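You operate a simulated robot arm through the tools that you are given. There is no shell and no other tool. Be economical: measure what you need, move in short steps, check, and stop when the job is done.

You are at the controls of a simulated robot arm. One attempt, no reset.

TASK
Clear the blocked chute and drop the bent clip in the scrap cup.
Fine: shut the gate first, set the cover on the table; cover back on, then open the gate again.

It is judged by the outcome, as a careful person would: the job done as asked, and still so three seconds after it is handed in. It fails if anything else is knocked over, pushed out of place, dropped, spilled or broken. Lids that push on must go on centred and level and be pressed home; caps that screw on are set level and turned clockwise until they are tight.

THE ROBOT
A 6-joint arm with a two-finger parallel gripper, fixed in place. Base frame: the origin is at the foot of the arm, x ahead of it, y to its left, z up. Lengths are in mm, angles in degrees, forces in N, time in s.
Its first joint turns from -66.0 to 66.0 degrees. Payload 2.7 kg.
The TCP is the grasp point between the finger pads, 23 mm short of the fingertips. In the tool frame z runs along the fingers and y along their closing line. The gripper opens to 94 mm. The fingers are 38 mm wide and 10 mm thick; the gripper's body (54 by 96 mm) begins 39 mm behind the TCP.
Orientation is told as [roll, pitch, yaw] about the base's x, y, z axes, in that order, counted from this pose: with the fingers straight down and closing along the base's y, the tool's x points along the base's -x, its y along +y and its z along -z.

THE INTERFACE
- The arm moves only by the tool jog_arm. Its argument "plan" is a list of rows, each a list of 6 numbers: the shift along the tool's x, y, z in mm, then the turn, a rotation vector about the tool's x, y, z in degrees. In form: [[tx, ty, tz, rx, ry, rz], ...]. A call has 1 to 8 rows; each row shifts and turns the commanded pose from where the row before left it, along the tool's axes as they then stand. "grip" is the gripper command, from -1 (fully open) to 1 (shut), values between in proportion, set as the call begins (left out, the last holds). A row lasts 0.2 s, in which the tool goes at most 50 mm and 8.6 degrees; a call with a longer step from one row to the next is refused whole, and so is a gripper value outside its range. Where a pose cannot be reached the arm comes as near as it can. A force on the tool above 60 N (or 10 N above the force at the start of the call, whichever is more), or a blocked arm, ends the call early, and 0.2 s more pass. Each finger travels about 45 mm/s and halts on what it meets, pressing with about 30 N; the grip force reading is that of the motor and also rises with nothing between the fingers. The clock runs only during rows and for 0.2 s after the last one: add rows that do not move to give the fingers time. It gives the time, the measured TCP pose, the force on the tool (base axes), the opening and the grip force at its end, in the units of the frame above (readings bear some noise).
- Cameras (640 x 400 px; columns grow to the right, rows downward): "scene" is fixed at [68, -440.9, 1376.5]; the picture's right is [0.78, -0.62, 0.00], its down [-0.50, -0.63, -0.60] and it looks along [0.37, 0.47, -0.80] (base axes); focal length 214 px, centre (320, 200). "wrist" rides on the gripper at [-39, 0, -44] in the tool frame; the picture's right is [0.00, -1.00, 0.00], its down [0.97, 0.00, -0.24] and it looks along [0.24, 0.00, 0.97] (tool axes); focal length 218 px, centre (320, 200).
- capture(camera): a new picture of that camera. No time passes.
- locate(camera, pixels): for up to 12 pixels [column, row] of the newest picture of that camera ("zoom" is the newest enlarged one), the place [x, y, z] in the base frame of the surface seen there, good to about 2 mm. No time passes.
- close_up(camera, box): a new picture of the part [left, top, right, bottom] of that camera's present view, enlarged. No time passes.
- hand_in(): hands the job in; it is judged then, once.

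Keep the steps short. Do not move on a guess: measure, check each grasp and each placing, and mend mistakes. In all there are 80 turns and 38 pictures (those below and enlarged ones count). Leave the gripper open and the arm clear of the work at the hand-in unless told otherwise, and finish with a single line.

The tools are called after "Emit:" by a JSON object that holds its "name" and its "arguments". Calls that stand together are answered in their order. jog_arm: Moves the arm, as the interface text tells. Its arguments: {"type":"object","properties":{"plan":{"type":"array","items":{"type":"array","items":{"type":"number"}}},"grip":{"type":"number"}},"required":["plan"]} The other tools are called the same way: capture (camera) takes a picture; locate (camera, pixels) gives the place of the surface under pixels of a picture; close_up (camera, box) takes an enlarged picture of a part of a camera's view; hand_in () hands the job in.

At the start:

```text
clock: 0.0
position: [263.6, -260.3, 1204.5]
orientation: [0.0, 0.0, 0.0]
wrist_force: [0.2, 0.3, 0.5]
gripper_width: 94.0
finger_force: 0.0
```

scene: 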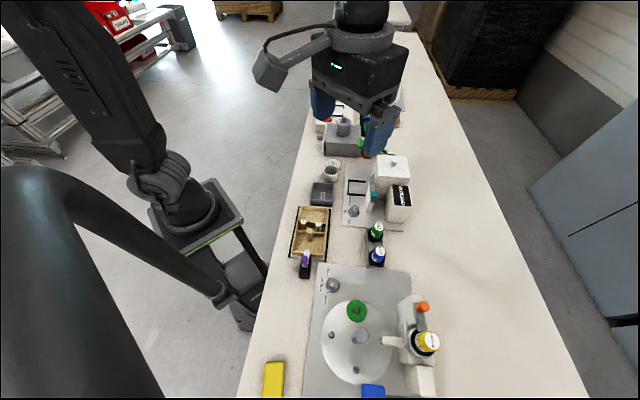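
wrist: 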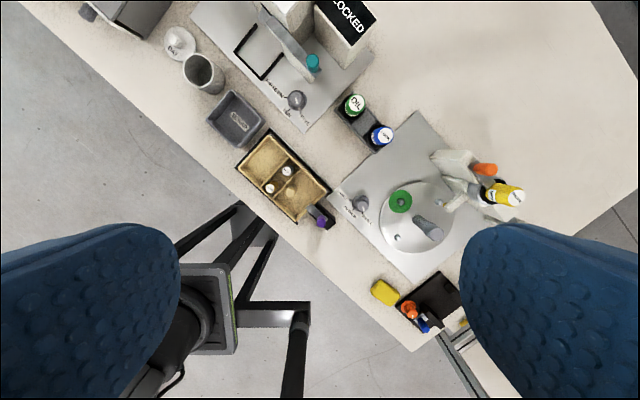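

I see a white chute station labelled "BLOCKED" near the top of the scene view. I'll enlarge it in both cameras to make out the gate, the cover and the cup.

Emit:
{"name": "close_up", "arguments": {"camera": "scene", "box": [280, 90, 440, 290]}}

Emit:
{"name": "close_up", "arguments": {"camera": "wrist", "box": [140, 0, 400, 160]}}

```text
2.00 times, centred on (360, 190) of scene
```

zoom: 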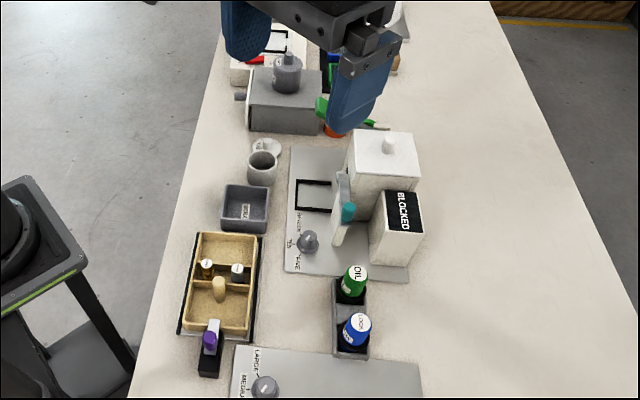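

```text
2.46 times, centred on (270, 80) of wrist
```

zoom: 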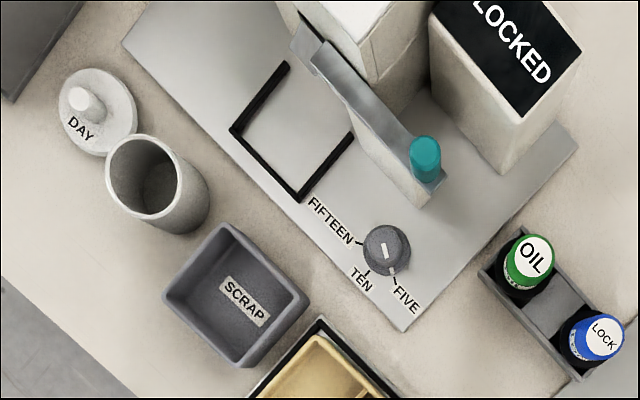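

Next I'll measure the main points: the hopper lid knob, the teal handle, the BLOCKED box and the scrap cup.

Emit:
{"name": "locate", "arguments": {"camera": "scene", "pixels": [[393, 161], [381, 164], [406, 166], [374, 196], [401, 195], [401, 210], [354, 211], [357, 186], [322, 193], [331, 170], [385, 180], [366, 205]]}}

Emit:
{"name": "locate", "arguments": {"camera": "zoom", "pixels": [[426, 150], [320, 60], [430, 190], [245, 300], [298, 305], [165, 295], [228, 230], [240, 360], [290, 130], [390, 245], [530, 250], [405, 325]]}}

```text
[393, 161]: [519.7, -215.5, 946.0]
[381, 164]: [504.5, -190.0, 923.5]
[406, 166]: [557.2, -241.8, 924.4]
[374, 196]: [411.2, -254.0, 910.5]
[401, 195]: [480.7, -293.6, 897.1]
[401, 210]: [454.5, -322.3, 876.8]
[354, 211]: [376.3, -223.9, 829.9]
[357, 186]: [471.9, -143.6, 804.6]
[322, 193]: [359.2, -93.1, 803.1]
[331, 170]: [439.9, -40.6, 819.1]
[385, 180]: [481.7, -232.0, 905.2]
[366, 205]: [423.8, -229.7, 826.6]
```

```text
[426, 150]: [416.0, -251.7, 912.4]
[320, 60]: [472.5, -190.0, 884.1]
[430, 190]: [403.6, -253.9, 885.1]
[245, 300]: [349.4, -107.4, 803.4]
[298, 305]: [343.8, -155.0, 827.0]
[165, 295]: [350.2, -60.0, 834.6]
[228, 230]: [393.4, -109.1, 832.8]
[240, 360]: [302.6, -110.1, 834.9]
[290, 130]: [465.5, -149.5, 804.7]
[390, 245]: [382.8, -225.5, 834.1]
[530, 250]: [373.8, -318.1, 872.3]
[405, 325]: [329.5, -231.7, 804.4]
```

The table reads about 803 here, not 875, so I'll go by measured heights. I'll move the wrist camera over the station, staying high.

Emit:
{"name": "jog_arm", "arguments": {"plan": [[-45, 8, 0, 0, 0, 0], [-45, 8, 0, 0, 0, 0], [-45, 8, 0, 0, 0, 0], [-45, 8, 0, 0, 0, 0], [-45, 8, 20, 0, 0, 0], [0, 0, 30, 0, 0, 0], [0, 0, 0, 0, 0, 0]], "grip": -1}}

Emit:
{"name": "capture", "arguments": {"camera": "wrist"}}

Emit:
{"name": "close_up", "arguments": {"camera": "scene", "box": [310, 140, 430, 240]}}

```text
clock: 1.6
position: [487.8, -219.7, 1155.6]
orientation: [0.0, 0.0, 0.0]
wrist_force: [0.7, -0.2, 0.2]
gripper_width: 94.1
finger_force: 0.0
```

```text
33 pictures are left
```

wrist: 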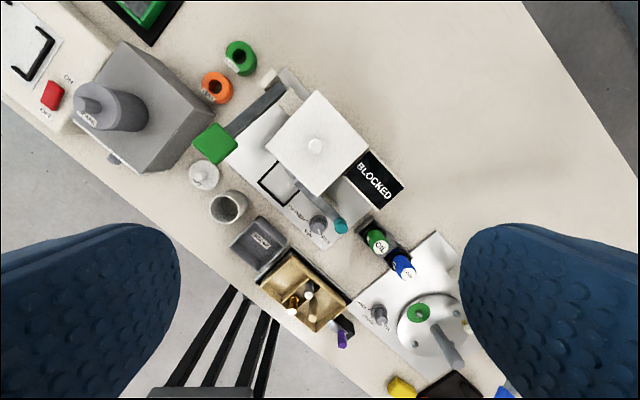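

```text
4.00 times, centred on (370, 190) of scene
```

zoom: 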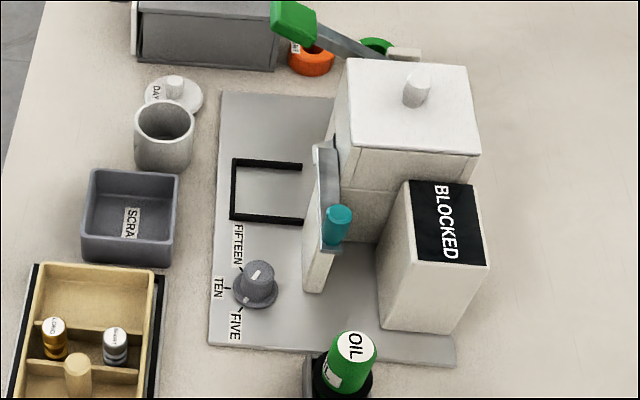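

Next, an enlarged wrist view of the hopper, gate rail and surroundings.

Emit:
{"name": "close_up", "arguments": {"camera": "wrist", "box": [230, 60, 422, 260]}}

```text
2.00 times, centred on (326, 160) of wrist
```

zoom: 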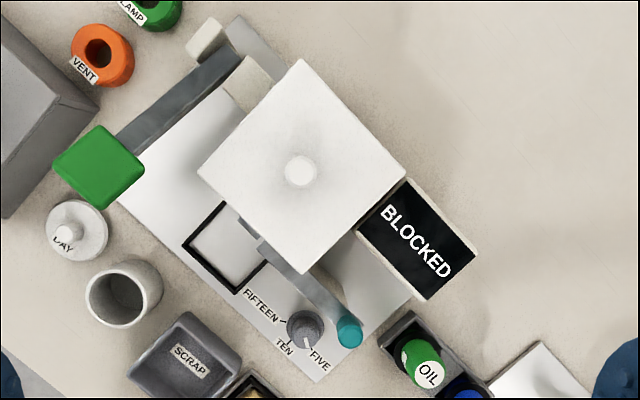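

I need to know how the gate moves, so I'll enlarge it tightly in both views.

Emit:
{"name": "close_up", "arguments": {"camera": "scene", "box": [355, 160, 403, 216]}}

Emit:
{"name": "locate", "arguments": {"camera": "wrist", "pixels": [[316, 146], [266, 147], [317, 91], [367, 148], [318, 195], [341, 226], [303, 187], [306, 197], [358, 166], [402, 182], [384, 209], [343, 178]]}}

```text
7.14 times, centred on (379, 188) of scene
```

zoom: 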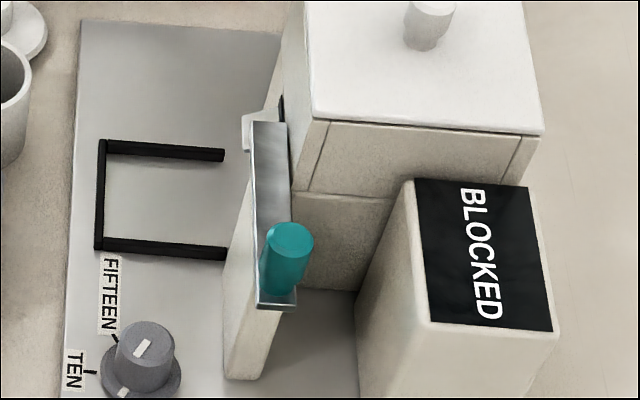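

```text
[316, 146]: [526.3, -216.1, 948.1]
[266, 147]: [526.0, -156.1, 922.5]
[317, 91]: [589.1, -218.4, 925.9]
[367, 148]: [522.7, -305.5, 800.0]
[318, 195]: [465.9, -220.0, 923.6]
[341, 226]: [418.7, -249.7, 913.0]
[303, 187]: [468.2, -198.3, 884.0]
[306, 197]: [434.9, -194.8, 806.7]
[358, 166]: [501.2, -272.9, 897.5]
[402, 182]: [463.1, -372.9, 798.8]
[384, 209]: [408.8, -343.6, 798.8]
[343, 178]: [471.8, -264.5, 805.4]
```

The gate looks like a sliding bar with a teal knob, lying at 45° to the base. I'll turn the tool 45° to match the station, then back off and tilt to look at its front side.

Emit:
{"name": "jog_arm", "arguments": {"plan": [[0, 0, 0, 0, 0, 7.5], [0, 0, 0, 0, 0, 7.5], [0, 0, 0, 0, 0, 7.5], [0, 0, 0, 0, 0, 7.5], [0, 0, 0, 0, 0, 7.5], [0, 0, 0, 0, 0, 7.5], [45, 0, 0, 0, 0, 0], [45, 0, 0, 0, 0, 0]]}}

Emit:
{"name": "jog_arm", "arguments": {"plan": [[45, -13, 10, 0, 0, 0], [40, -14, 20, 0, 0, 0], [0, 0, 0, 0, -8.3, 0], [0, 0, 20, 0, -8.3, 0], [20, 0, 0, 0, -8.3, 0], [20, 0, 0, 0, -8.3, 0], [30, 0, 0, 0, -8.3, 0], [0, 0, 0, 0, -8.3, 0]]}}

Emit:
{"name": "capture", "arguments": {"camera": "wrist"}}

```text
clock: 3.4
position: [422.7, -156.7, 1153.9]
orientation: [0.0, 0.0, -45.1]
wrist_force: [0.2, 0.2, 0.6]
gripper_width: 94.1
finger_force: 0.1
```

```text
clock: 5.2
position: [329.3, -71.5, 1093.7]
orientation: [-0.1, -49.7, -45.0]
wrist_force: [0.6, 0.0, -0.1]
gripper_width: 94.0
finger_force: 0.1
out of reach, approached as far as the arm can: row 7, 8
```

```text
29 pictures are left
```

wrist: 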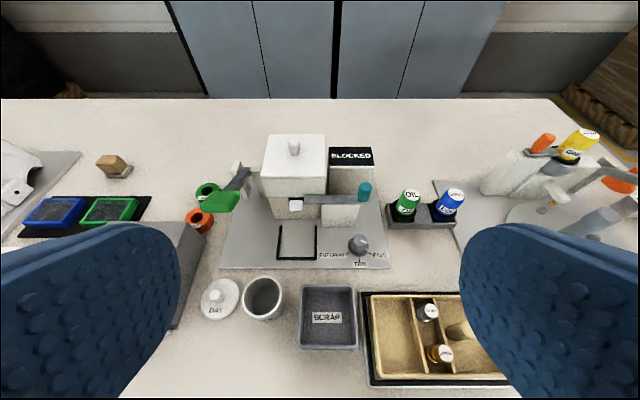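

Emit:
{"name": "close_up", "arguments": {"camera": "wrist", "box": [190, 120, 400, 272]}}

Emit:
{"name": "close_up", "arguments": {"camera": "wrist", "box": [262, 180, 382, 256]}}

```text
2.63 times, centred on (295, 196) of wrist
```

zoom: 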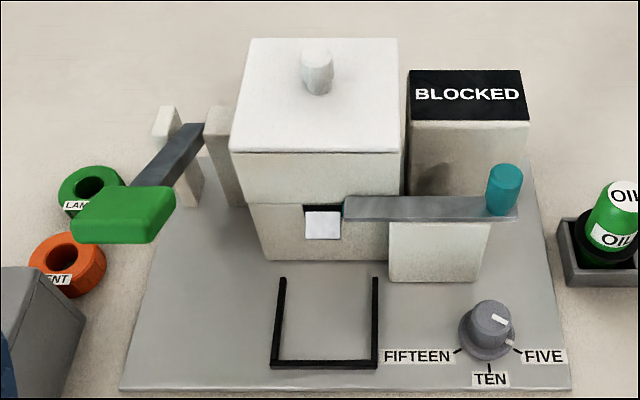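

```text
5.26 times, centred on (322, 218) of wrist
```

zoom: 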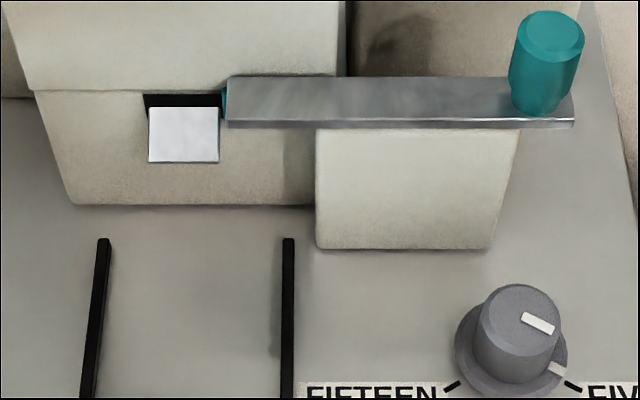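

The mechanism is clear now. The outlet with a white lip sits in the hopper's front face, and the bar slides left across it to shut. I'll measure outlet, bar and lid edges.

Emit:
{"name": "locate", "arguments": {"camera": "zoom", "pixels": [[150, 100], [215, 95], [150, 160], [216, 160], [232, 100], [570, 112], [548, 35], [545, 100], [320, 140], [510, 145], [40, 88], [70, 203]]}}

Emit:
{"name": "locate", "arguments": {"camera": "wrist", "pixels": [[294, 146], [268, 137], [323, 137], [263, 174], [327, 174], [264, 195], [304, 345], [351, 345], [304, 292], [352, 292], [327, 318], [239, 172]]}}

```text
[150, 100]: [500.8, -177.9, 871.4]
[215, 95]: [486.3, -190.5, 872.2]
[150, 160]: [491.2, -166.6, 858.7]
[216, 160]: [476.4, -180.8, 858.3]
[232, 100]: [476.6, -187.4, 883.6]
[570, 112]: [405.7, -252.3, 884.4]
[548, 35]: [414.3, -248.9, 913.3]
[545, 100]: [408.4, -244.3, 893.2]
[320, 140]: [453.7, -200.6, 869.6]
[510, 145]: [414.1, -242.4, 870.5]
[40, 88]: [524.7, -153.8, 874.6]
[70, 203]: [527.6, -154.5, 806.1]
```

```text
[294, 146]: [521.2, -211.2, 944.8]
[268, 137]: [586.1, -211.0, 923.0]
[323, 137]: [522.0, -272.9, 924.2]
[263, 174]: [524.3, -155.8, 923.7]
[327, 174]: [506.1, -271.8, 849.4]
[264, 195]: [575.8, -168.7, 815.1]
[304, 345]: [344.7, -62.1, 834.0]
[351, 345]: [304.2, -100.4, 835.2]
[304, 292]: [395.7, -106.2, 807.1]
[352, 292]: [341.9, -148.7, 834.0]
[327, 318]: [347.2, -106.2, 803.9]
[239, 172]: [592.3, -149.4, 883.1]
```

Frame along the bar: u=(x+y)/√2, outward n=(−x+y)/√2. The knob is at u≈117, n≈−471 and its top is at z 913. The bar top is at 884. The bar needs roughly 25–30 mm of travel along +u. I'll straighten the tool first.

Emit:
{"name": "jog_arm", "arguments": {"plan": [[0, 0, 0, 0, 8.3, 0], [0, 0, 0, 0, 8.3, 0], [0, 0, 0, 0, 8.3, 0], [0, 0, 0, 0, 8.3, 0], [0, 0, 0, 0, 8.3, 0], [0, 0, 0, 0, 8.3, 0], [0, 0, 0, 0, 0, 0]], "grip": -0.15}}

```text
clock: 6.8
position: [326.9, -70.5, 1094.4]
orientation: [0.1, 0.1, -45.0]
wrist_force: [-0.4, 0.7, -0.8]
gripper_width: 54.1
finger_force: 0.0
```

Straight again. I'll move to hover above the teal knob with the fingers about 40 mm apart.

Emit:
{"name": "jog_arm", "arguments": {"plan": [[-45, -16, 0, 0, 0, 0], [-45, -16, 0, 0, 0, 0], [-45, -16, 20, 0, 0, 0], [-47, -15.9, 30, 0, 0, 0], [0, 0, 44, 0, 0, 0], [0, 0, 0, 0, 0, 0]], "grip": 0.15}}

Emit:
{"name": "capture", "arguments": {"camera": "wrist"}}

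```text
refused: row 3 steps farther than a row can; nothing moved
```

```text
26 pictures are left
```

wrist: 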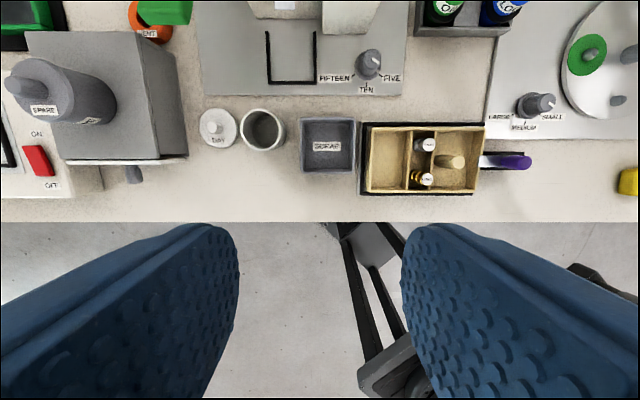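

That was refused because one row was longer than allowed. I'll send it again with shorter rows.

Emit:
{"name": "jog_arm", "arguments": {"plan": [[-45, -16, 0, 0, 0, 0], [-45, -16, 0, 0, 0, 0], [-45, -16, 0, 0, 0, 0], [-47, -15.9, 0, 0, 0, 0], [0, 0, 47, 0, 0, 0], [0, 0, 47, 0, 0, 0], [0, 0, 0, 0, 0, 0]], "grip": 0.15}}

Emit:
{"name": "capture", "arguments": {"camera": "wrist"}}

```text
clock: 8.4
position: [413.1, -245.2, 1000.2]
orientation: [-0.1, -0.1, -45.0]
wrist_force: [0.0, 0.2, -0.1]
gripper_width: 40.1
finger_force: 0.0
```

```text
25 pictures are left
```

wrist: 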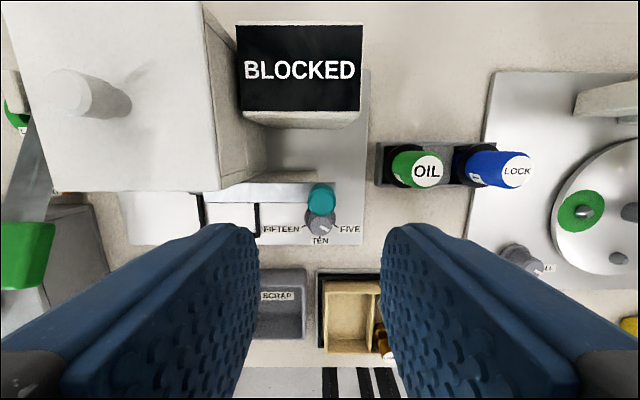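

The knob sits at column 321, centred between the fingers. I'll confirm its position and the lid's corner and edges.

Emit:
{"name": "locate", "arguments": {"camera": "wrist", "pixels": [[321, 188], [308, 188], [334, 188], [321, 206], [215, 188], [40, 188], [210, 190], [228, 184], [75, 92], [225, 150], [238, 100], [340, 183]]}}

```text
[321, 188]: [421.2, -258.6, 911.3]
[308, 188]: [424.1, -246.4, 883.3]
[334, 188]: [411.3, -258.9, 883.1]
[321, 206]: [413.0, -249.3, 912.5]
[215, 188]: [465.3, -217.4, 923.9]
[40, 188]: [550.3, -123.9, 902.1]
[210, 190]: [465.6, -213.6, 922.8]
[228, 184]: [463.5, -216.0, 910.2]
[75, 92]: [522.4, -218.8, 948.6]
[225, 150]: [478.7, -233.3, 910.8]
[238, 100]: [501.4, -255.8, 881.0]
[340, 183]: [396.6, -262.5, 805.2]
```

The knob centre is at u≈115.5, n≈−474. I'll shift −2.5 along u and go down to TCP z≈911, which puts the fingertips at 888, above the bar at 884.

Emit:
{"name": "jog_arm", "arguments": {"plan": [[-2, -2.5, 40, 0, 0, 0], [0, 0, 40, 0, 0, 0], [0, 0, 9, 0, 0, 0], [0, 0, 0, 0, 0, 0]]}}

Emit:
{"name": "jog_arm", "arguments": {"plan": [[0, 0, 0, 0, 0, 0], [0, 0, 0, 0, 0, 0], [0, 0, 0, 0, 0, 0], [0, 0, 0, 0, 0, 0]], "grip": 1}}

```text
clock: 9.4
position: [412.2, -248.4, 911.4]
orientation: [0.0, 0.0, -45.0]
wrist_force: [0.1, -0.3, 0.4]
gripper_width: 40.3
finger_force: 0.0
```

```text
clock: 10.4
position: [411.1, -246.2, 911.3]
orientation: [0.0, 0.0, -45.1]
wrist_force: [8.4, 8.3, -3.7]
gripper_width: 17.2
finger_force: 44.8
```

The knob is gripped (17 mm wide). Now I'll slide it along +u in small steps and watch the force.

Emit:
{"name": "jog_arm", "arguments": {"plan": [[0, 5, 0, 0, 0, 0], [0, 5, 0, 0, 0, 0], [0, 5, 0, 0, 0, 0], [0, 5, 0, 0, 0, 0]]}}

```text
clock: 11.4
position: [425.2, -234.0, 911.9]
orientation: [0.0, -0.1, -45.0]
wrist_force: [-0.4, -0.2, 1.7]
gripper_width: 17.1
finger_force: 45.2
```

It slides freely and has moved about 19 mm. I'll continue.

Emit:
{"name": "jog_arm", "arguments": {"plan": [[0, 3, 0, 0, 0, 0], [0, 3, 0, 0, 0, 0], [0, 3, 0, 0, 0, 0], [0, 3, 0, 0, 0, 0], [0, 0, 0, 0, 0, 0]]}}

Emit:
{"name": "close_up", "arguments": {"camera": "scene", "box": [340, 150, 400, 220]}}

```text
clock: 12.6
position: [431.7, -228.5, 911.1]
orientation: [-0.3, 0.2, -45.2]
wrist_force: [-35.7, -21.6, 23.1]
gripper_width: 16.9
finger_force: 45.2
```

```text
5.71 times, centred on (370, 185) of scene
```

zoom: 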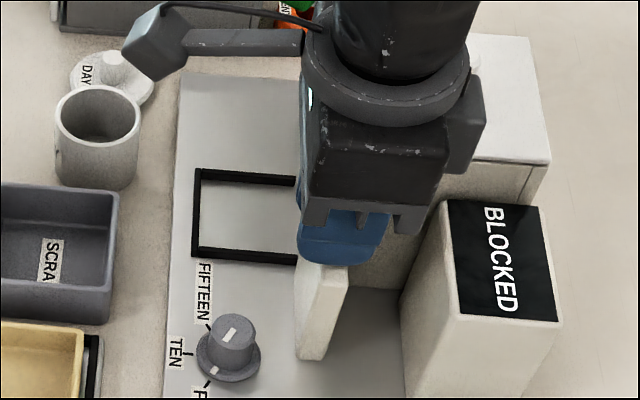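

Resistance built up to 42 N after about 27 mm of travel, so that looks like the end stop. I'll ease back 4 mm of command, release and raise the arm to look.

Emit:
{"name": "jog_arm", "arguments": {"plan": [[0, -4, 0, 0, 0, 0], [0, 0, 0, 0, 0, 0]]}}

Emit:
{"name": "jog_arm", "arguments": {"plan": [[0, 0, 0, 0, 0, 0], [0, 0, 0, 0, 0, 0], [0, 0, -40, 0, 0, 0], [0, 0, -45, 0, 0, 0], [40, 0, -20, 0, 0, 0], [45, 0, 0, 0, 0, 0], [40, 0, 0, 0, -8, 0], [40, 0, 0, 0, -8, 0]], "grip": 0.3}}

Emit:
{"name": "jog_arm", "arguments": {"plan": [[0, 0, 0, 0, -8, 0], [0, 0, 0, 0, -8, 0], [0, 0, 0, 0, -8, 0], [0, 0, 0, 0, 0, 0]], "grip": -0.5}}

Emit:
{"name": "close_up", "arguments": {"camera": "wrist", "box": [200, 60, 440, 240]}}

```text
clock: 13.2
position: [430.5, -229.0, 911.6]
orientation: [0.0, -0.1, -45.1]
wrist_force: [-17.4, -18.3, 13.2]
gripper_width: 17.1
finger_force: 44.6
```

```text
clock: 15.0
position: [314.4, -109.5, 1008.8]
orientation: [0.1, -16.2, -44.9]
wrist_force: [0.2, 0.6, 0.8]
gripper_width: 32.8
finger_force: 0.0
```

```text
clock: 16.0
position: [338.7, -114.8, 1021.5]
orientation: [0.0, -39.9, -45.1]
wrist_force: [-0.5, 0.6, -0.1]
gripper_width: 70.4
finger_force: 0.1
out of reach, approached as far as the arm can: row 2, 3
```

```text
2.22 times, centred on (320, 150) of wrist
```

zoom: 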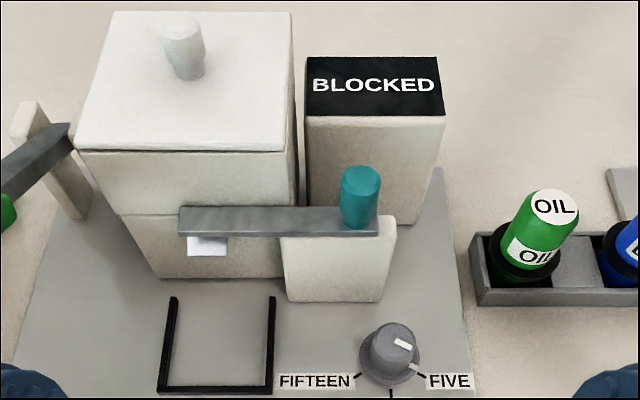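

The bar now covers the outlet, so the gate is shut. Next I'll straighten the tool and go up to look at the lid knob and find free table to the right of the station.

Emit:
{"name": "jog_arm", "arguments": {"plan": [[0, 0, 0, 0, 8, 0], [0, 0, 0, 0, 8, 0], [0, 0, 0, 0, 8, 0], [0, 0, 0, 0, 8, 0], [0, 0, 0, 0, 8, 0], [0, 0, -45, 0, 0, 0], [0, 0, 0, 0, 0, 0]]}}

```text
clock: 17.6
position: [342.1, -113.6, 1070.8]
orientation: [0.0, 0.0, -45.0]
wrist_force: [-0.8, 0.0, -0.6]
gripper_width: 70.5
finger_force: 0.1
```

Emit:
{"name": "jog_arm", "arguments": {"plan": [[-45, 13, 0, 0, 0, 0], [-45, 13, 0, 0, 0, 0], [-45, 13, 0, 0, 0, 0], [-45, 13, 0, 0, 0, 0], [-23, 5.4, 0, 0, 0, 0], [0, 0, 0, 0, 0, 0]], "grip": 0.15}}

Emit:
{"name": "capture", "arguments": {"camera": "wrist"}}

```text
clock: 19.0
position: [525.6, -217.8, 1067.0]
orientation: [0.1, 0.0, -45.1]
wrist_force: [0.7, -0.7, 0.4]
gripper_width: 40.1
finger_force: 0.1
```

```text
22 pictures are left
```

wrist: 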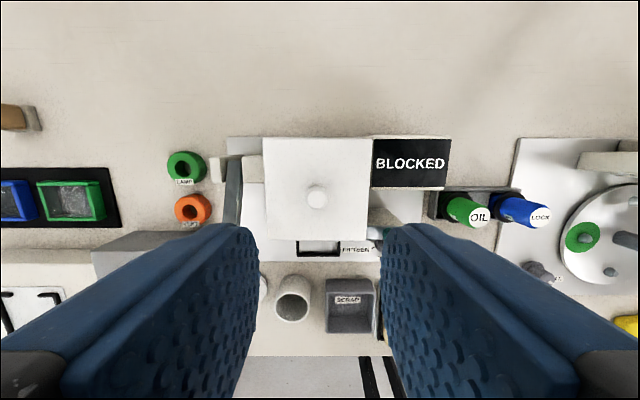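

The knob is centred. I'll measure the lid, the knob and the free table area beyond the OIL rack.

Emit:
{"name": "locate", "arguments": {"camera": "wrist", "pixels": [[307, 197], [328, 197], [317, 187], [317, 205], [265, 138], [369, 140], [265, 238], [367, 238], [449, 187], [432, 192], [518, 142], [480, 100]]}}

```text
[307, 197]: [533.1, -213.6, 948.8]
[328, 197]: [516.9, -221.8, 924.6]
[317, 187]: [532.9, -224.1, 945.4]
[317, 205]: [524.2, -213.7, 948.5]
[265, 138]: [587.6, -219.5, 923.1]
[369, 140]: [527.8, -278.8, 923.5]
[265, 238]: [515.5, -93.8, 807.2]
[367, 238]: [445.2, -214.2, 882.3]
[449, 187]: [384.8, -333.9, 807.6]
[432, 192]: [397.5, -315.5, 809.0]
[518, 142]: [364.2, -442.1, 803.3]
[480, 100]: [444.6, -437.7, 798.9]
```

The knob is at about u 219, n −526, z 948 and the lid top is at 924. I'll descend to TCP z≈951 (fingertips at 928) and grip it.

Emit:
{"name": "jog_arm", "arguments": {"plan": [[-1, 1.5, 45, 0, 0, 0], [0, 0, 45, 0, 0, 0], [0, 0, 26, 0, 0, 0], [0, 0, 0, 0, 0, 0]]}}

Emit:
{"name": "jog_arm", "arguments": {"plan": [[0, 0, 0, 0, 0, 0], [0, 0, 0, 0, 0, 0], [0, 0, 0, 0, 0, 0], [0, 0, 0, 0, 0, 0]], "grip": 1}}

```text
clock: 20.0
position: [525.1, -217.9, 951.6]
orientation: [0.0, 0.0, -45.0]
wrist_force: [-0.2, 0.0, 0.2]
gripper_width: 40.0
finger_force: 0.1
```

```text
clock: 21.0
position: [524.9, -217.7, 951.0]
orientation: [-0.1, 0.0, -45.1]
wrist_force: [-1.0, 0.0, 0.0]
gripper_width: 16.9
finger_force: 30.0
```

The lid knob is gripped (16.9 mm). I'll record this pose (525,−217.8,951.3) for putting the lid back, and lift slowly.

Emit:
{"name": "jog_arm", "arguments": {"plan": [[0, 0, -3, 0, 0, 0], [0, 0, -5, 0, 0, 0], [0, 0, -10, 0, 0, 0], [0, 0, -20, 0, 0, 0], [0, 0, -30, 0, 0, 0], [0, 0, -30, 0, 0, 0], [0, 0, 0, 0, 0, 0]]}}

Emit:
{"name": "close_up", "arguments": {"camera": "scene", "box": [310, 70, 470, 230]}}

```text
clock: 22.6
position: [527.7, -219.2, 1049.3]
orientation: [0.1, 0.1, -45.0]
wrist_force: [-0.7, -0.6, -0.4]
gripper_width: 15.8
finger_force: 30.1
```

```text
2.50 times, centred on (390, 150) of scene
```

zoom: 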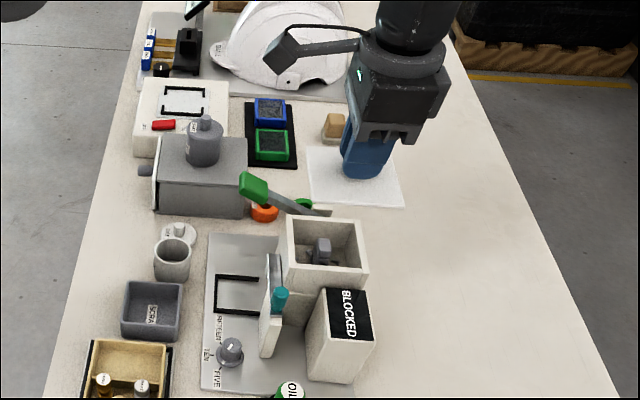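

The lid is a thin plate and came off cleanly. The clip stands inside the hopper. I'll measure the rim and inside, then carry the lid over the free table spot at u 25, n −570.

Emit:
{"name": "locate", "arguments": {"camera": "zoom", "pixels": [[289, 255], [288, 222], [364, 226], [364, 288], [330, 287], [323, 240], [323, 255], [315, 263], [300, 265], [350, 255], [318, 222]]}}

Emit:
{"name": "jog_arm", "arguments": {"plan": [[-8, -40, 0, 0, 0, 0], [-9, -40, 0, 0, 0, 0], [-9, -40, 0, 0, 0, 0], [-9, -40, 0, 0, 0, 0], [-9, -33, 0, 0, 0, 0], [0, 0, 40, 0, 0, 0], [0, 0, 40, 0, 0, 0], [0, 0, 0, 0, 0, 0]]}}

Emit:
{"name": "capture", "arguments": {"camera": "scene"}}

Emit:
{"name": "capture", "arguments": {"camera": "wrist"}}

```text
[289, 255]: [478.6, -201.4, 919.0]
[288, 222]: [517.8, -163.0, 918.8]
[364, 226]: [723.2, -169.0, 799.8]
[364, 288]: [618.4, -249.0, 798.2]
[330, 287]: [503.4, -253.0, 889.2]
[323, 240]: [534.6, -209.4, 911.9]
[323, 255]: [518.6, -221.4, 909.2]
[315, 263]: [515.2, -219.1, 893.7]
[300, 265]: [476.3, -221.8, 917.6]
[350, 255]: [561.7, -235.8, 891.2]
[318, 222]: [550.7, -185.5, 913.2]
```

```text
clock: 24.4
position: [419.8, -387.3, 968.2]
orientation: [0.1, 0.0, -45.0]
wrist_force: [-0.4, -0.7, -1.3]
gripper_width: 16.5
finger_force: 30.3
```

```text
20 pictures are left
```

scene: 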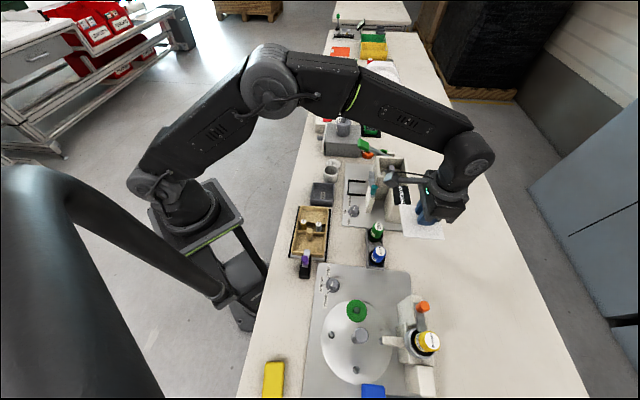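

```text
19 pictures are left
```

wrist: 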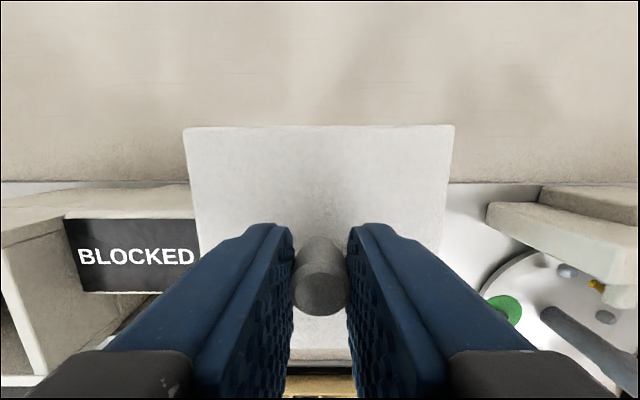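

The lid is level and its underside is 32 mm below the TCP, so it should rest at TCP z≈831. I'll check clearance to the BLOCKED box and the white part at right (490,215).

Emit:
{"name": "locate", "arguments": {"camera": "wrist", "pixels": [[490, 215], [490, 228], [545, 190], [195, 255], [188, 130], [450, 128], [440, 250], [200, 290], [460, 185], [150, 182]]}}

```text
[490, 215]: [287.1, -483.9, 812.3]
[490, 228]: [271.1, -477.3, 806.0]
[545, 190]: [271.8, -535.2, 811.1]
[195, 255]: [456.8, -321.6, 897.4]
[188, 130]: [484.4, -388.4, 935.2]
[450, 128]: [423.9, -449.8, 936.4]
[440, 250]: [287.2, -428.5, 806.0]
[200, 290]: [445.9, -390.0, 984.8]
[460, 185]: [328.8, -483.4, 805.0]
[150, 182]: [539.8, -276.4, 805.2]
```

There's 27 mm of clearance to the box and more on the other sides. I'll lower the lid, slowly near the table.

Emit:
{"name": "jog_arm", "arguments": {"plan": [[0, 0, 45, 0, 0, 0], [0, 0, 45, 0, 0, 0], [0, 0, 30, 0, 0, 0], [0, 0, 12, 0, 0, 0], [0, 0, 2, 0, 0, 0], [0, 0, 0, 0, 0, 0]]}}

```text
clock: 25.8
position: [424.2, -386.2, 840.1]
orientation: [-0.1, -0.6, -45.0]
wrist_force: [-0.7, -1.0, 32.4]
gripper_width: 16.2
finger_force: 30.3
```

Contact came at z≈840, about 9 mm early: either there's a plug under the lid or it's resting on something. I'll look.

Emit:
{"name": "close_up", "arguments": {"camera": "scene", "box": [370, 170, 460, 260]}}

```text
4.44 times, centred on (415, 215) of scene
```

zoom: 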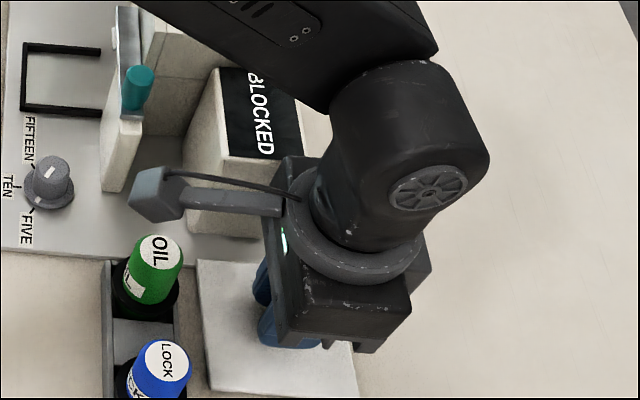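

Emit:
{"name": "locate", "arguments": {"camera": "zoom", "pixels": [[200, 263], [199, 270], [215, 380], [230, 290], [240, 340], [225, 240], [240, 250], [190, 255], [160, 256], [60, 250], [180, 330], [350, 385]]}}

```text
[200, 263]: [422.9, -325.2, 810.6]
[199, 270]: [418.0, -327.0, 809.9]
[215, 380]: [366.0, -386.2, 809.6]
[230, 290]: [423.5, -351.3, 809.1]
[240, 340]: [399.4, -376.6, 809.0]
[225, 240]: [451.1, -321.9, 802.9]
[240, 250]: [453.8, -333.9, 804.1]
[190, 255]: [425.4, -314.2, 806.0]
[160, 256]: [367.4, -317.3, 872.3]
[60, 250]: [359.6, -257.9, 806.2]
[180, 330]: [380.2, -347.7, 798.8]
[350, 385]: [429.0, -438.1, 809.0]
```

The lid top reads 809–810, so its underside is about 5 mm above the table. Its left edge (u≈69) is right at the station plate's edge (u≈70). I'll lift a little, shift 11 mm away, and lower again.

Emit:
{"name": "jog_arm", "arguments": {"plan": [[0, 0, -14, 0, 0, 0], [0, -11, 0, 0, 0, 0], [0, 0, 8, 0, 0, 0], [0, 0, 5, 0, 0, 0], [0, 0, 2, 0, 0, 0], [0, 0, 0, 0, 0, 0]]}}

Emit:
{"name": "close_up", "arguments": {"camera": "scene", "box": [370, 170, 460, 260]}}

```text
clock: 27.2
position: [414.9, -394.0, 838.9]
orientation: [0.0, -0.5, -45.0]
wrist_force: [-7.3, 6.1, 39.2]
gripper_width: 15.9
finger_force: 29.9
```

```text
4.44 times, centred on (415, 215) of scene
```

zoom: 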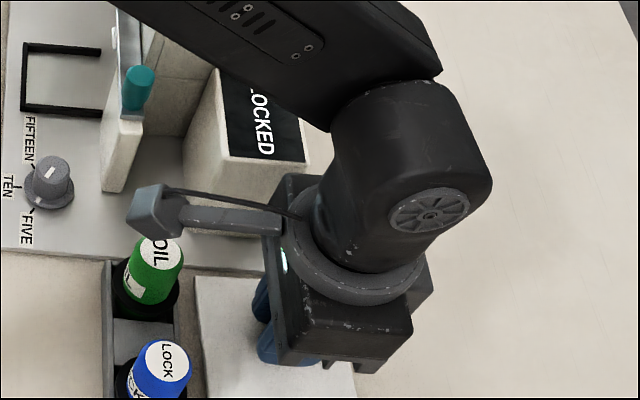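

It stopped at the same height clear of the plate, so the lid has a shallow plug and is flat on the table. I'll relax the pressure, release and rise.

Emit:
{"name": "jog_arm", "arguments": {"plan": [[0, 0, -5, 0, 0, 0], [0, 0, 0, 0, 0, 0]]}}

Emit:
{"name": "jog_arm", "arguments": {"plan": [[0, 0, 0, 0, 0, 0], [0, 0, 0, 0, 0, 0], [0, 0, 0, 0, 0, 0], [0, 0, -45, 0, 0, 0], [0, 0, -45, 0, 0, 0], [0, 0, -45, 0, 0, 0], [0, 0, -45, 0, 0, 0], [0, 0, -30, 0, 0, 0]], "grip": 0.15}}

Emit:
{"name": "jog_arm", "arguments": {"plan": [[0, 40, 0, 0, 0, 0], [0, 40, 0, 0, 0, 0], [0, 40, 0, 0, 0, 0], [10, 40, 0, 0, 0, 0], [20, 40, 0, 0, 0, 0], [0, 0, 0, 0, 0, 0]]}}

Emit:
{"name": "capture", "arguments": {"camera": "wrist"}}

```text
clock: 27.8
position: [414.0, -392.7, 839.7]
orientation: [0.0, -0.2, -44.9]
wrist_force: [1.5, -3.4, 12.2]
gripper_width: 15.6
finger_force: 29.8
```

```text
clock: 29.6
position: [412.4, -391.7, 1048.2]
orientation: [0.0, 0.0, -45.0]
wrist_force: [-0.5, -0.2, 0.0]
gripper_width: 39.9
finger_force: 0.0
```

```text
clock: 31.0
position: [533.0, -231.0, 1049.2]
orientation: [0.0, 0.0, -45.0]
wrist_force: [0.3, -0.7, 0.9]
gripper_width: 39.9
finger_force: 0.1
```

```text
16 pictures are left
```

wrist: 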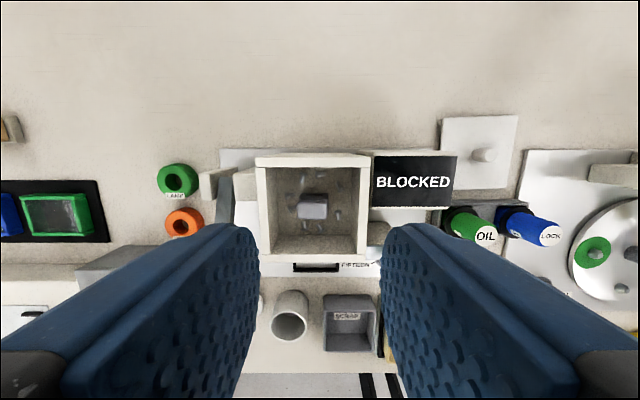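

The lid rests flat at (482,155). The hopper is open with the clip inside. I'll enlarge the hopper to see the clip's shape.

Emit:
{"name": "close_up", "arguments": {"camera": "wrist", "box": [250, 145, 378, 265]}}

Emit:
{"name": "locate", "arguments": {"camera": "zoom", "pixels": [[315, 265], [315, 295], [260, 285], [370, 285], [310, 330], [320, 390], [120, 170], [500, 170], [90, 500], [520, 500], [300, 210], [450, 350]]}}

```text
3.33 times, centred on (314, 205) of wrist
```

zoom: 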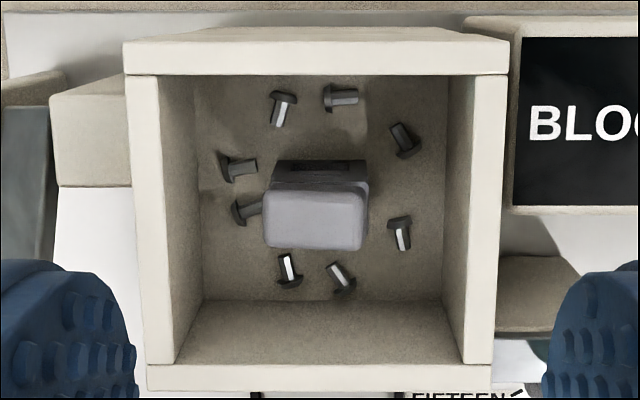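

```text
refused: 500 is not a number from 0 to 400
```

Inside are small rivets, which must stay, and a grey clip standing in the middle. I'll measure the clip and the hopper walls.

Emit:
{"name": "locate", "arguments": {"camera": "zoom", "pixels": [[315, 220], [270, 220], [360, 220], [315, 245], [315, 200], [320, 172], [215, 120], [420, 110], [320, 280], [160, 220], [470, 220], [320, 325]]}}

```text
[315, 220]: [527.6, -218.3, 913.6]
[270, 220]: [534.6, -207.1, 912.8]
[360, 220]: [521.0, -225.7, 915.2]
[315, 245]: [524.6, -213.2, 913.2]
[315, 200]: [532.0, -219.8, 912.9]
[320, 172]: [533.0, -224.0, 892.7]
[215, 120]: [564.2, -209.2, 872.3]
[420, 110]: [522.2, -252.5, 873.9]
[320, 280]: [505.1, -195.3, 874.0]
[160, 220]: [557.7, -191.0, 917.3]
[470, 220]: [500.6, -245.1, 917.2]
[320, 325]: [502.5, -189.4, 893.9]
```

The clip top is at z 913, centred at about u 220, n −527, roughly 26 mm wide along u. The hopper's inner walls span u 180–258. I'll centre over it, go partway down and check.

Emit:
{"name": "jog_arm", "arguments": {"plan": [[13, 6.5, 0, 0, 0, 0], [0, 0, 45, 0, 0, 0], [0, 0, 30, 0, 0, 0], [0, 0, 0, 0, 0, 0]]}}

Emit:
{"name": "capture", "arguments": {"camera": "wrist"}}

```text
clock: 32.0
position: [529.9, -217.5, 974.0]
orientation: [-0.1, -0.1, -45.0]
wrist_force: [-0.4, 0.7, 0.0]
gripper_width: 40.0
finger_force: 0.1
```

```text
14 pictures are left
```

wrist: 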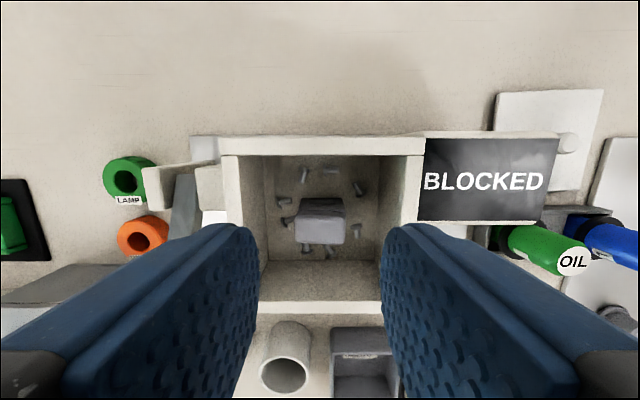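

The clip is centred at column 320. I'll lower to TCP z≈920 and close.

Emit:
{"name": "jog_arm", "arguments": {"plan": [[1, 0, 30, 0, 0, 0], [0, 0, 24, 0, 0, 0], [0, 0, 0, 0, 0, 0]]}}

Emit:
{"name": "jog_arm", "arguments": {"plan": [[0, 0, 0, 0, 0, 0], [0, 0, 0, 0, 0, 0], [0, 0, 0, 0, 0, 0], [0, 0, 0, 0, 0, 0]], "grip": 1}}

```text
clock: 32.8
position: [527.7, -214.4, 919.3]
orientation: [-0.1, 0.0, -45.1]
wrist_force: [-0.4, 0.4, -0.2]
gripper_width: 40.1
finger_force: 0.2
```

```text
clock: 33.8
position: [526.5, -214.3, 919.6]
orientation: [0.0, 0.0, -45.1]
wrist_force: [-0.4, 0.4, -0.1]
gripper_width: 26.1
finger_force: 30.8
```

The clip is gripped at 26 mm. I'll pull it up slowly.

Emit:
{"name": "jog_arm", "arguments": {"plan": [[0, 0, -5, 0, 0, 0], [0, 0, -5, 0, 0, 0], [0, 0, -10, 0, 0, 0], [0, 0, -20, 0, 0, 0], [0, 0, -30, 0, 0, 0], [0, 0, -30, 0, 0, 0], [0, 0, 0, 0, 0, 0]]}}

Emit:
{"name": "close_up", "arguments": {"camera": "scene", "box": [320, 80, 460, 220]}}

```text
clock: 35.4
position: [527.6, -213.0, 1023.8]
orientation: [0.0, 0.0, -45.0]
wrist_force: [-0.5, -1.1, -0.1]
gripper_width: 25.6
finger_force: 30.1
```

```text
2.86 times, centred on (390, 150) of scene
```

zoom: 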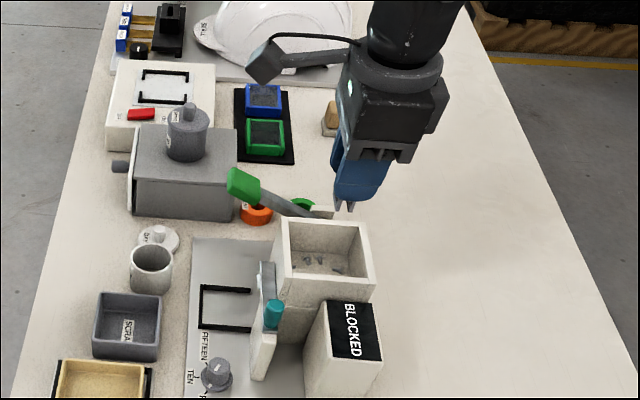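

The clip is out, with its legs hanging below the fingers, and the hopper shows only small rivets. I'll carry it over the scrap cup, centred at about (348,−108.5).

Emit:
{"name": "jog_arm", "arguments": {"plan": [[40, -10, 0, 0, 0, 0], [40, -11, 0, 0, 0, 0], [40, -11, 0, 0, 0, 0], [40, -11, 0, 0, 0, 0], [41, -10, 0, 0, 0, 0], [0, 0, 45, 0, 0, 0], [0, 0, 45, 0, 0, 0], [0, 0, 0, 0, 0, 0]]}}

Emit:
{"name": "capture", "arguments": {"camera": "wrist"}}

Emit:
{"name": "close_up", "arguments": {"camera": "scene", "box": [280, 140, 380, 240]}}

```text
clock: 37.2
position: [349.2, -108.8, 929.1]
orientation: [0.1, -0.2, -45.0]
wrist_force: [-0.6, 0.5, -0.5]
gripper_width: 26.1
finger_force: 29.8
```

```text
12 pictures are left
```

wrist: 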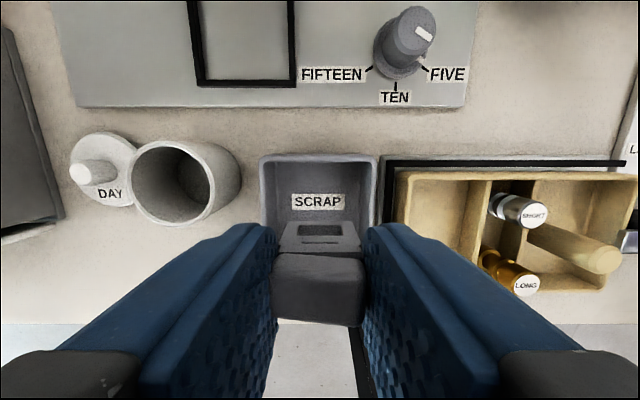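

```text
4.00 times, centred on (330, 190) of scene
```

zoom: 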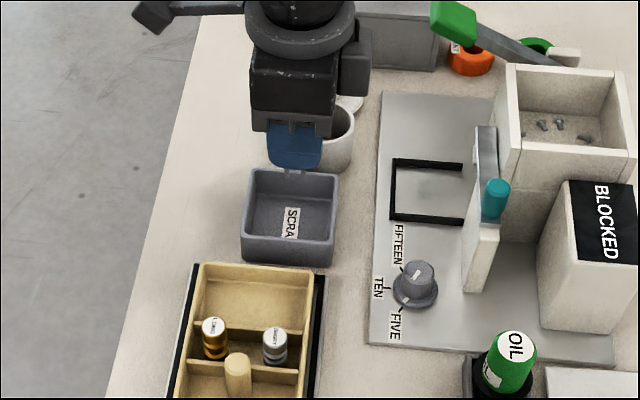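

The scrap cup is centred under the gripper. I'll measure the clip, the cup walls and the heights of its neighbours.

Emit:
{"name": "locate", "arguments": {"camera": "wrist", "pixels": [[320, 226], [320, 246], [318, 290], [285, 244], [356, 244], [262, 157], [376, 157], [316, 178], [145, 165], [520, 212], [600, 262], [320, 158]]}}

```text
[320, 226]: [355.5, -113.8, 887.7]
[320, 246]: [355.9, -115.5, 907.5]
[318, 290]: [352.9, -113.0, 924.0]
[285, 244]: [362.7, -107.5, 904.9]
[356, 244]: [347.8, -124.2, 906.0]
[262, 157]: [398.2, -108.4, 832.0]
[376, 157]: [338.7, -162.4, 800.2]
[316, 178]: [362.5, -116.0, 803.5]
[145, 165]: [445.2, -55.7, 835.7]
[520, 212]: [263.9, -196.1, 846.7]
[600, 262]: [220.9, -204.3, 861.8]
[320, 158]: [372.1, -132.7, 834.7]
```

The clip's underside is about 46 mm below the TCP, the cup floor is at 803, and neighbours reach at most 862. I'll lower to TCP z≈853 (gripper body at 892) and release just above the floor.

Emit:
{"name": "jog_arm", "arguments": {"plan": [[5, 0, 30, 0, 0, 0], [0, 0, 30, 0, 0, 0], [0, 0, 10, 0, 0, 0], [0, 0, 6, 0, 0, 0], [0, 0, 0, 0, 0, 0]]}}

```text
clock: 38.4
position: [344.9, -108.0, 854.3]
orientation: [0.0, 0.0, -45.0]
wrist_force: [-0.3, 0.3, 0.0]
gripper_width: 25.6
finger_force: 29.5
```

No contact. I'll open slightly to 32 mm so the fingers stay off the cup walls, then rise.

Emit:
{"name": "jog_arm", "arguments": {"plan": [[0, 0, 0, 0, 0, 0], [0, 0, 0, 0, 0, 0], [0, 0, -10, 0, 0, 0], [0, 0, -20, 0, 0, 0], [0, 0, -40, 0, 0, 0], [0, 0, -45, 0, 0, 0], [0, 0, -45, 0, 0, 0], [0, 0, 0, 0, 0, 0]], "grip": 0.32}}

Emit:
{"name": "close_up", "arguments": {"camera": "scene", "box": [280, 140, 440, 250]}}

```text
clock: 40.2
position: [344.9, -104.4, 1015.5]
orientation: [0.1, 0.0, -45.0]
wrist_force: [-0.3, 0.3, -0.4]
gripper_width: 32.2
finger_force: 0.1
```

```text
3.64 times, centred on (360, 195) of scene
```

zoom: 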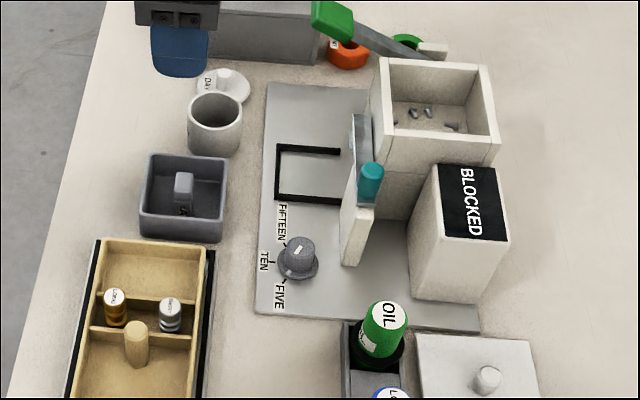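

The clip stands in the scrap cup. Now back to the lid at about u 15, n −570; I'll hover above it and check.

Emit:
{"name": "jog_arm", "arguments": {"plan": [[-40, -25, 0, 0, 0, 0], [-42, -26, 0, 0, 0, 0], [-42, -26, 0, 0, 0, 0], [-43, -26, 0, 0, 0, 0], [-43, -26, 0, 0, 0, 0], [-42.5, -26, 0, 0, 0, 0], [0, 0, 45, 0, 0, 0], [0, 0, 0, 0, 0, 0]], "grip": 0.15}}

Emit:
{"name": "capture", "arguments": {"camera": "wrist"}}

```text
refused: row 4 steps farther than a row can; nothing moved
```

```text
9 pictures are left
```

wrist: 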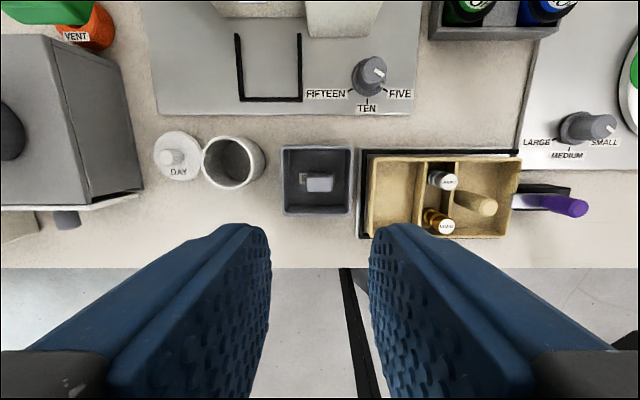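

That was slightly over the row limit. The spare picture does confirm the clip is in the cup. I'll send it again with shorter rows.

Emit:
{"name": "jog_arm", "arguments": {"plan": [[-36, -22, 0, 0, 0, 0], [-36, -22, 0, 0, 0, 0], [-36, -22, 0, 0, 0, 0], [-36, -22, 0, 0, 0, 0], [-36, -22, 0, 0, 0, 0], [-36, -22, 0, 0, 0, 0], [-36.5, -23, 0, 0, 0, 0], [0, 0, 45, 0, 0, 0]], "grip": 0.15}}

Emit:
{"name": "jog_arm", "arguments": {"plan": [[0, 0, 0, 0, 0, 0]]}}

Emit:
{"name": "capture", "arguments": {"camera": "wrist"}}

```text
clock: 42.0
position: [414.1, -395.1, 971.3]
orientation: [0.0, -0.2, -44.9]
wrist_force: [0.2, 1.0, -0.4]
gripper_width: 39.9
finger_force: 0.0
```

```text
clock: 42.4
position: [412.8, -393.7, 970.5]
orientation: [0.0, -0.1, -44.9]
wrist_force: [0.6, -0.2, 0.4]
gripper_width: 39.8
finger_force: 0.2
```

```text
8 pictures are left
```

wrist: 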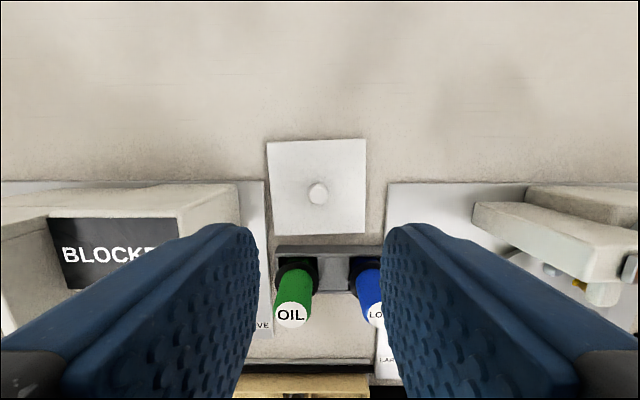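

The lid sits turned a couple of degrees. I'll measure its corners and knob.

Emit:
{"name": "locate", "arguments": {"camera": "wrist", "pixels": [[270, 144], [362, 141], [277, 232], [362, 231], [315, 140], [319, 190], [310, 192], [325, 192], [318, 187], [318, 200]]}}

```text
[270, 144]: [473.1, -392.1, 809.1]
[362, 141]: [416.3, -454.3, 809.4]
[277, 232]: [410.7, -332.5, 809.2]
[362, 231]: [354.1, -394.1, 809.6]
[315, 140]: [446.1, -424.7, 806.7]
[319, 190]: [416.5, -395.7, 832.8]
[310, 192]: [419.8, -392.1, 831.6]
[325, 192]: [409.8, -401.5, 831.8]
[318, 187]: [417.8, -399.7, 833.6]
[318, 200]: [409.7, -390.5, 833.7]
```

The lid is about 2° turned and its centre (413.5,−393.3) is under the tool. I'll descend to TCP z≈837 and grip the knob.

Emit:
{"name": "jog_arm", "arguments": {"plan": [[0, 0, 45, 0, 0, 0], [0, 0, 45, 0, 0, 0], [0, 0, 35, 0, 0, 0], [0, 0, 8.5, 0, 0, 0], [0, 0, 0, 0, 0, 0]]}}

Emit:
{"name": "jog_arm", "arguments": {"plan": [[0, 0, 0, 0, 0, 0], [0, 0, 0, 0, 0, 0], [0, 0, 0, 0, 0, 0], [0, 0, 0, 0, 0, 0]], "grip": 1}}

```text
clock: 43.6
position: [413.8, -394.2, 838.3]
orientation: [-0.1, -0.2, -44.9]
wrist_force: [-0.3, -0.1, -0.9]
gripper_width: 40.0
finger_force: 0.1
```

```text
clock: 44.6
position: [413.9, -394.8, 839.0]
orientation: [0.0, 0.0, -44.9]
wrist_force: [-0.2, 0.5, -0.6]
gripper_width: 16.4
finger_force: 29.9
```

Gripped at 16.4 mm. I'll lift, turn it 2° back into line and check.

Emit:
{"name": "jog_arm", "arguments": {"plan": [[0, 0, -5, 0, 0, 0], [0, 0, -20, 0, 0, 0], [0, 0, -40, 0, 0, 0], [0, 0, -40, 0, 0, 0], [0, 0, -40, 0, 0, 0], [0, 0, -30, 0, 0, 2], [0, 0, 0, 0, 0, 0]]}}

Emit:
{"name": "capture", "arguments": {"camera": "wrist"}}

Emit:
{"name": "locate", "arguments": {"camera": "wrist", "pixels": [[195, 140], [440, 140], [215, 200], [430, 200], [320, 140]]}}

```text
clock: 46.2
position: [414.7, -394.0, 1010.7]
orientation: [-0.1, 0.0, -47.1]
wrist_force: [-0.3, -0.4, 0.7]
gripper_width: 16.3
finger_force: 30.1
```

```text
7 pictures are left
```

wrist: 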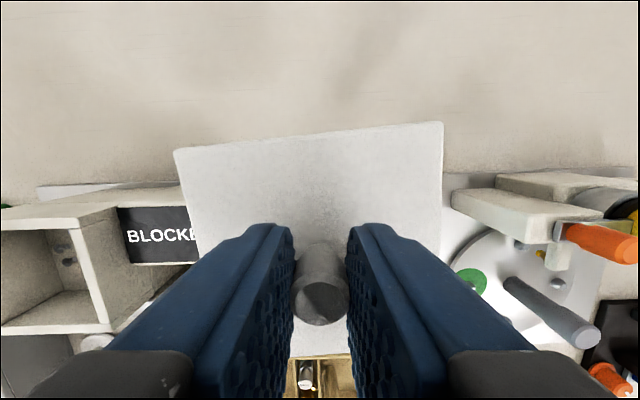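

```text
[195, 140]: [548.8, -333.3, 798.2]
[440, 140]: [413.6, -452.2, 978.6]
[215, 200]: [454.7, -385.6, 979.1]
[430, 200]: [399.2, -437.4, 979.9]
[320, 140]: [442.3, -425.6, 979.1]
```

The lid now looks about 5–6° turned relative to the tool. I'll measure its edges.

Emit:
{"name": "locate", "arguments": {"camera": "wrist", "pixels": [[178, 153], [438, 127], [250, 145], [400, 131], [438, 200], [437, 240], [195, 235], [190, 215], [441, 160], [181, 180]]}}

```text
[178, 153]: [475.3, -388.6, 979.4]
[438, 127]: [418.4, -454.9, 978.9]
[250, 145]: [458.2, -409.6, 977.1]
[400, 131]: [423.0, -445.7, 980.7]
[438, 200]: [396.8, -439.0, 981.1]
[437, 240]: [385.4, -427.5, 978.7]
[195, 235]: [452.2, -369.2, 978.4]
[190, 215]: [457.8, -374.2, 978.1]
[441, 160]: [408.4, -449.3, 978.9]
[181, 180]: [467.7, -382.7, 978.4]
```

The lid is about 4.5° off the station line. I'll carry it above the hopper, then turn it slowly and re-measure there.

Emit:
{"name": "jog_arm", "arguments": {"plan": [[8.6, 33.6, 0, 0, 0, 0], [8.6, 33.6, 0, 0, 0, 0], [8.6, 33.6, 0, 0, 0, 0], [8.6, 33.6, 0, 0, 0, 0], [8.6, 33.6, 0, 0, 0, 0], [8.7, 33.4, 0, 0, 0, 0], [0, 0, 0, 0, 0, 0]]}}

Emit:
{"name": "jog_arm", "arguments": {"plan": [[0, 0, 0, 0, 0, 1], [0, 0, 0, 0, 0, 1.2], [0, 0, 0, 0, 0, 1.2], [0, 0, 0, 0, 0, 1.1], [0, 0, 10, 0, 0, 0], [0, 0, 10, 0, 0, 0], [0, 0, 0, 0, 0, 0]]}}

Emit:
{"name": "capture", "arguments": {"camera": "wrist"}}

```text
clock: 47.8
position: [524.6, -221.3, 1009.7]
orientation: [0.0, 0.1, -46.9]
wrist_force: [-0.1, -0.3, -1.0]
gripper_width: 16.1
finger_force: 29.9
```

```text
clock: 49.4
position: [525.3, -221.0, 991.2]
orientation: [-0.1, 0.0, -51.5]
wrist_force: [-0.2, 0.2, -1.0]
gripper_width: 16.3
finger_force: 29.8
```

```text
6 pictures are left
```

wrist: 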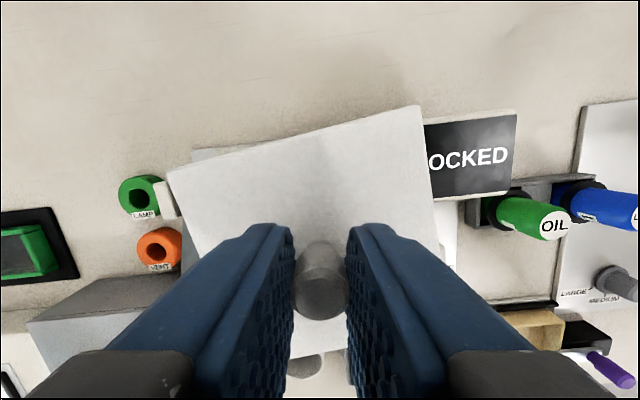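

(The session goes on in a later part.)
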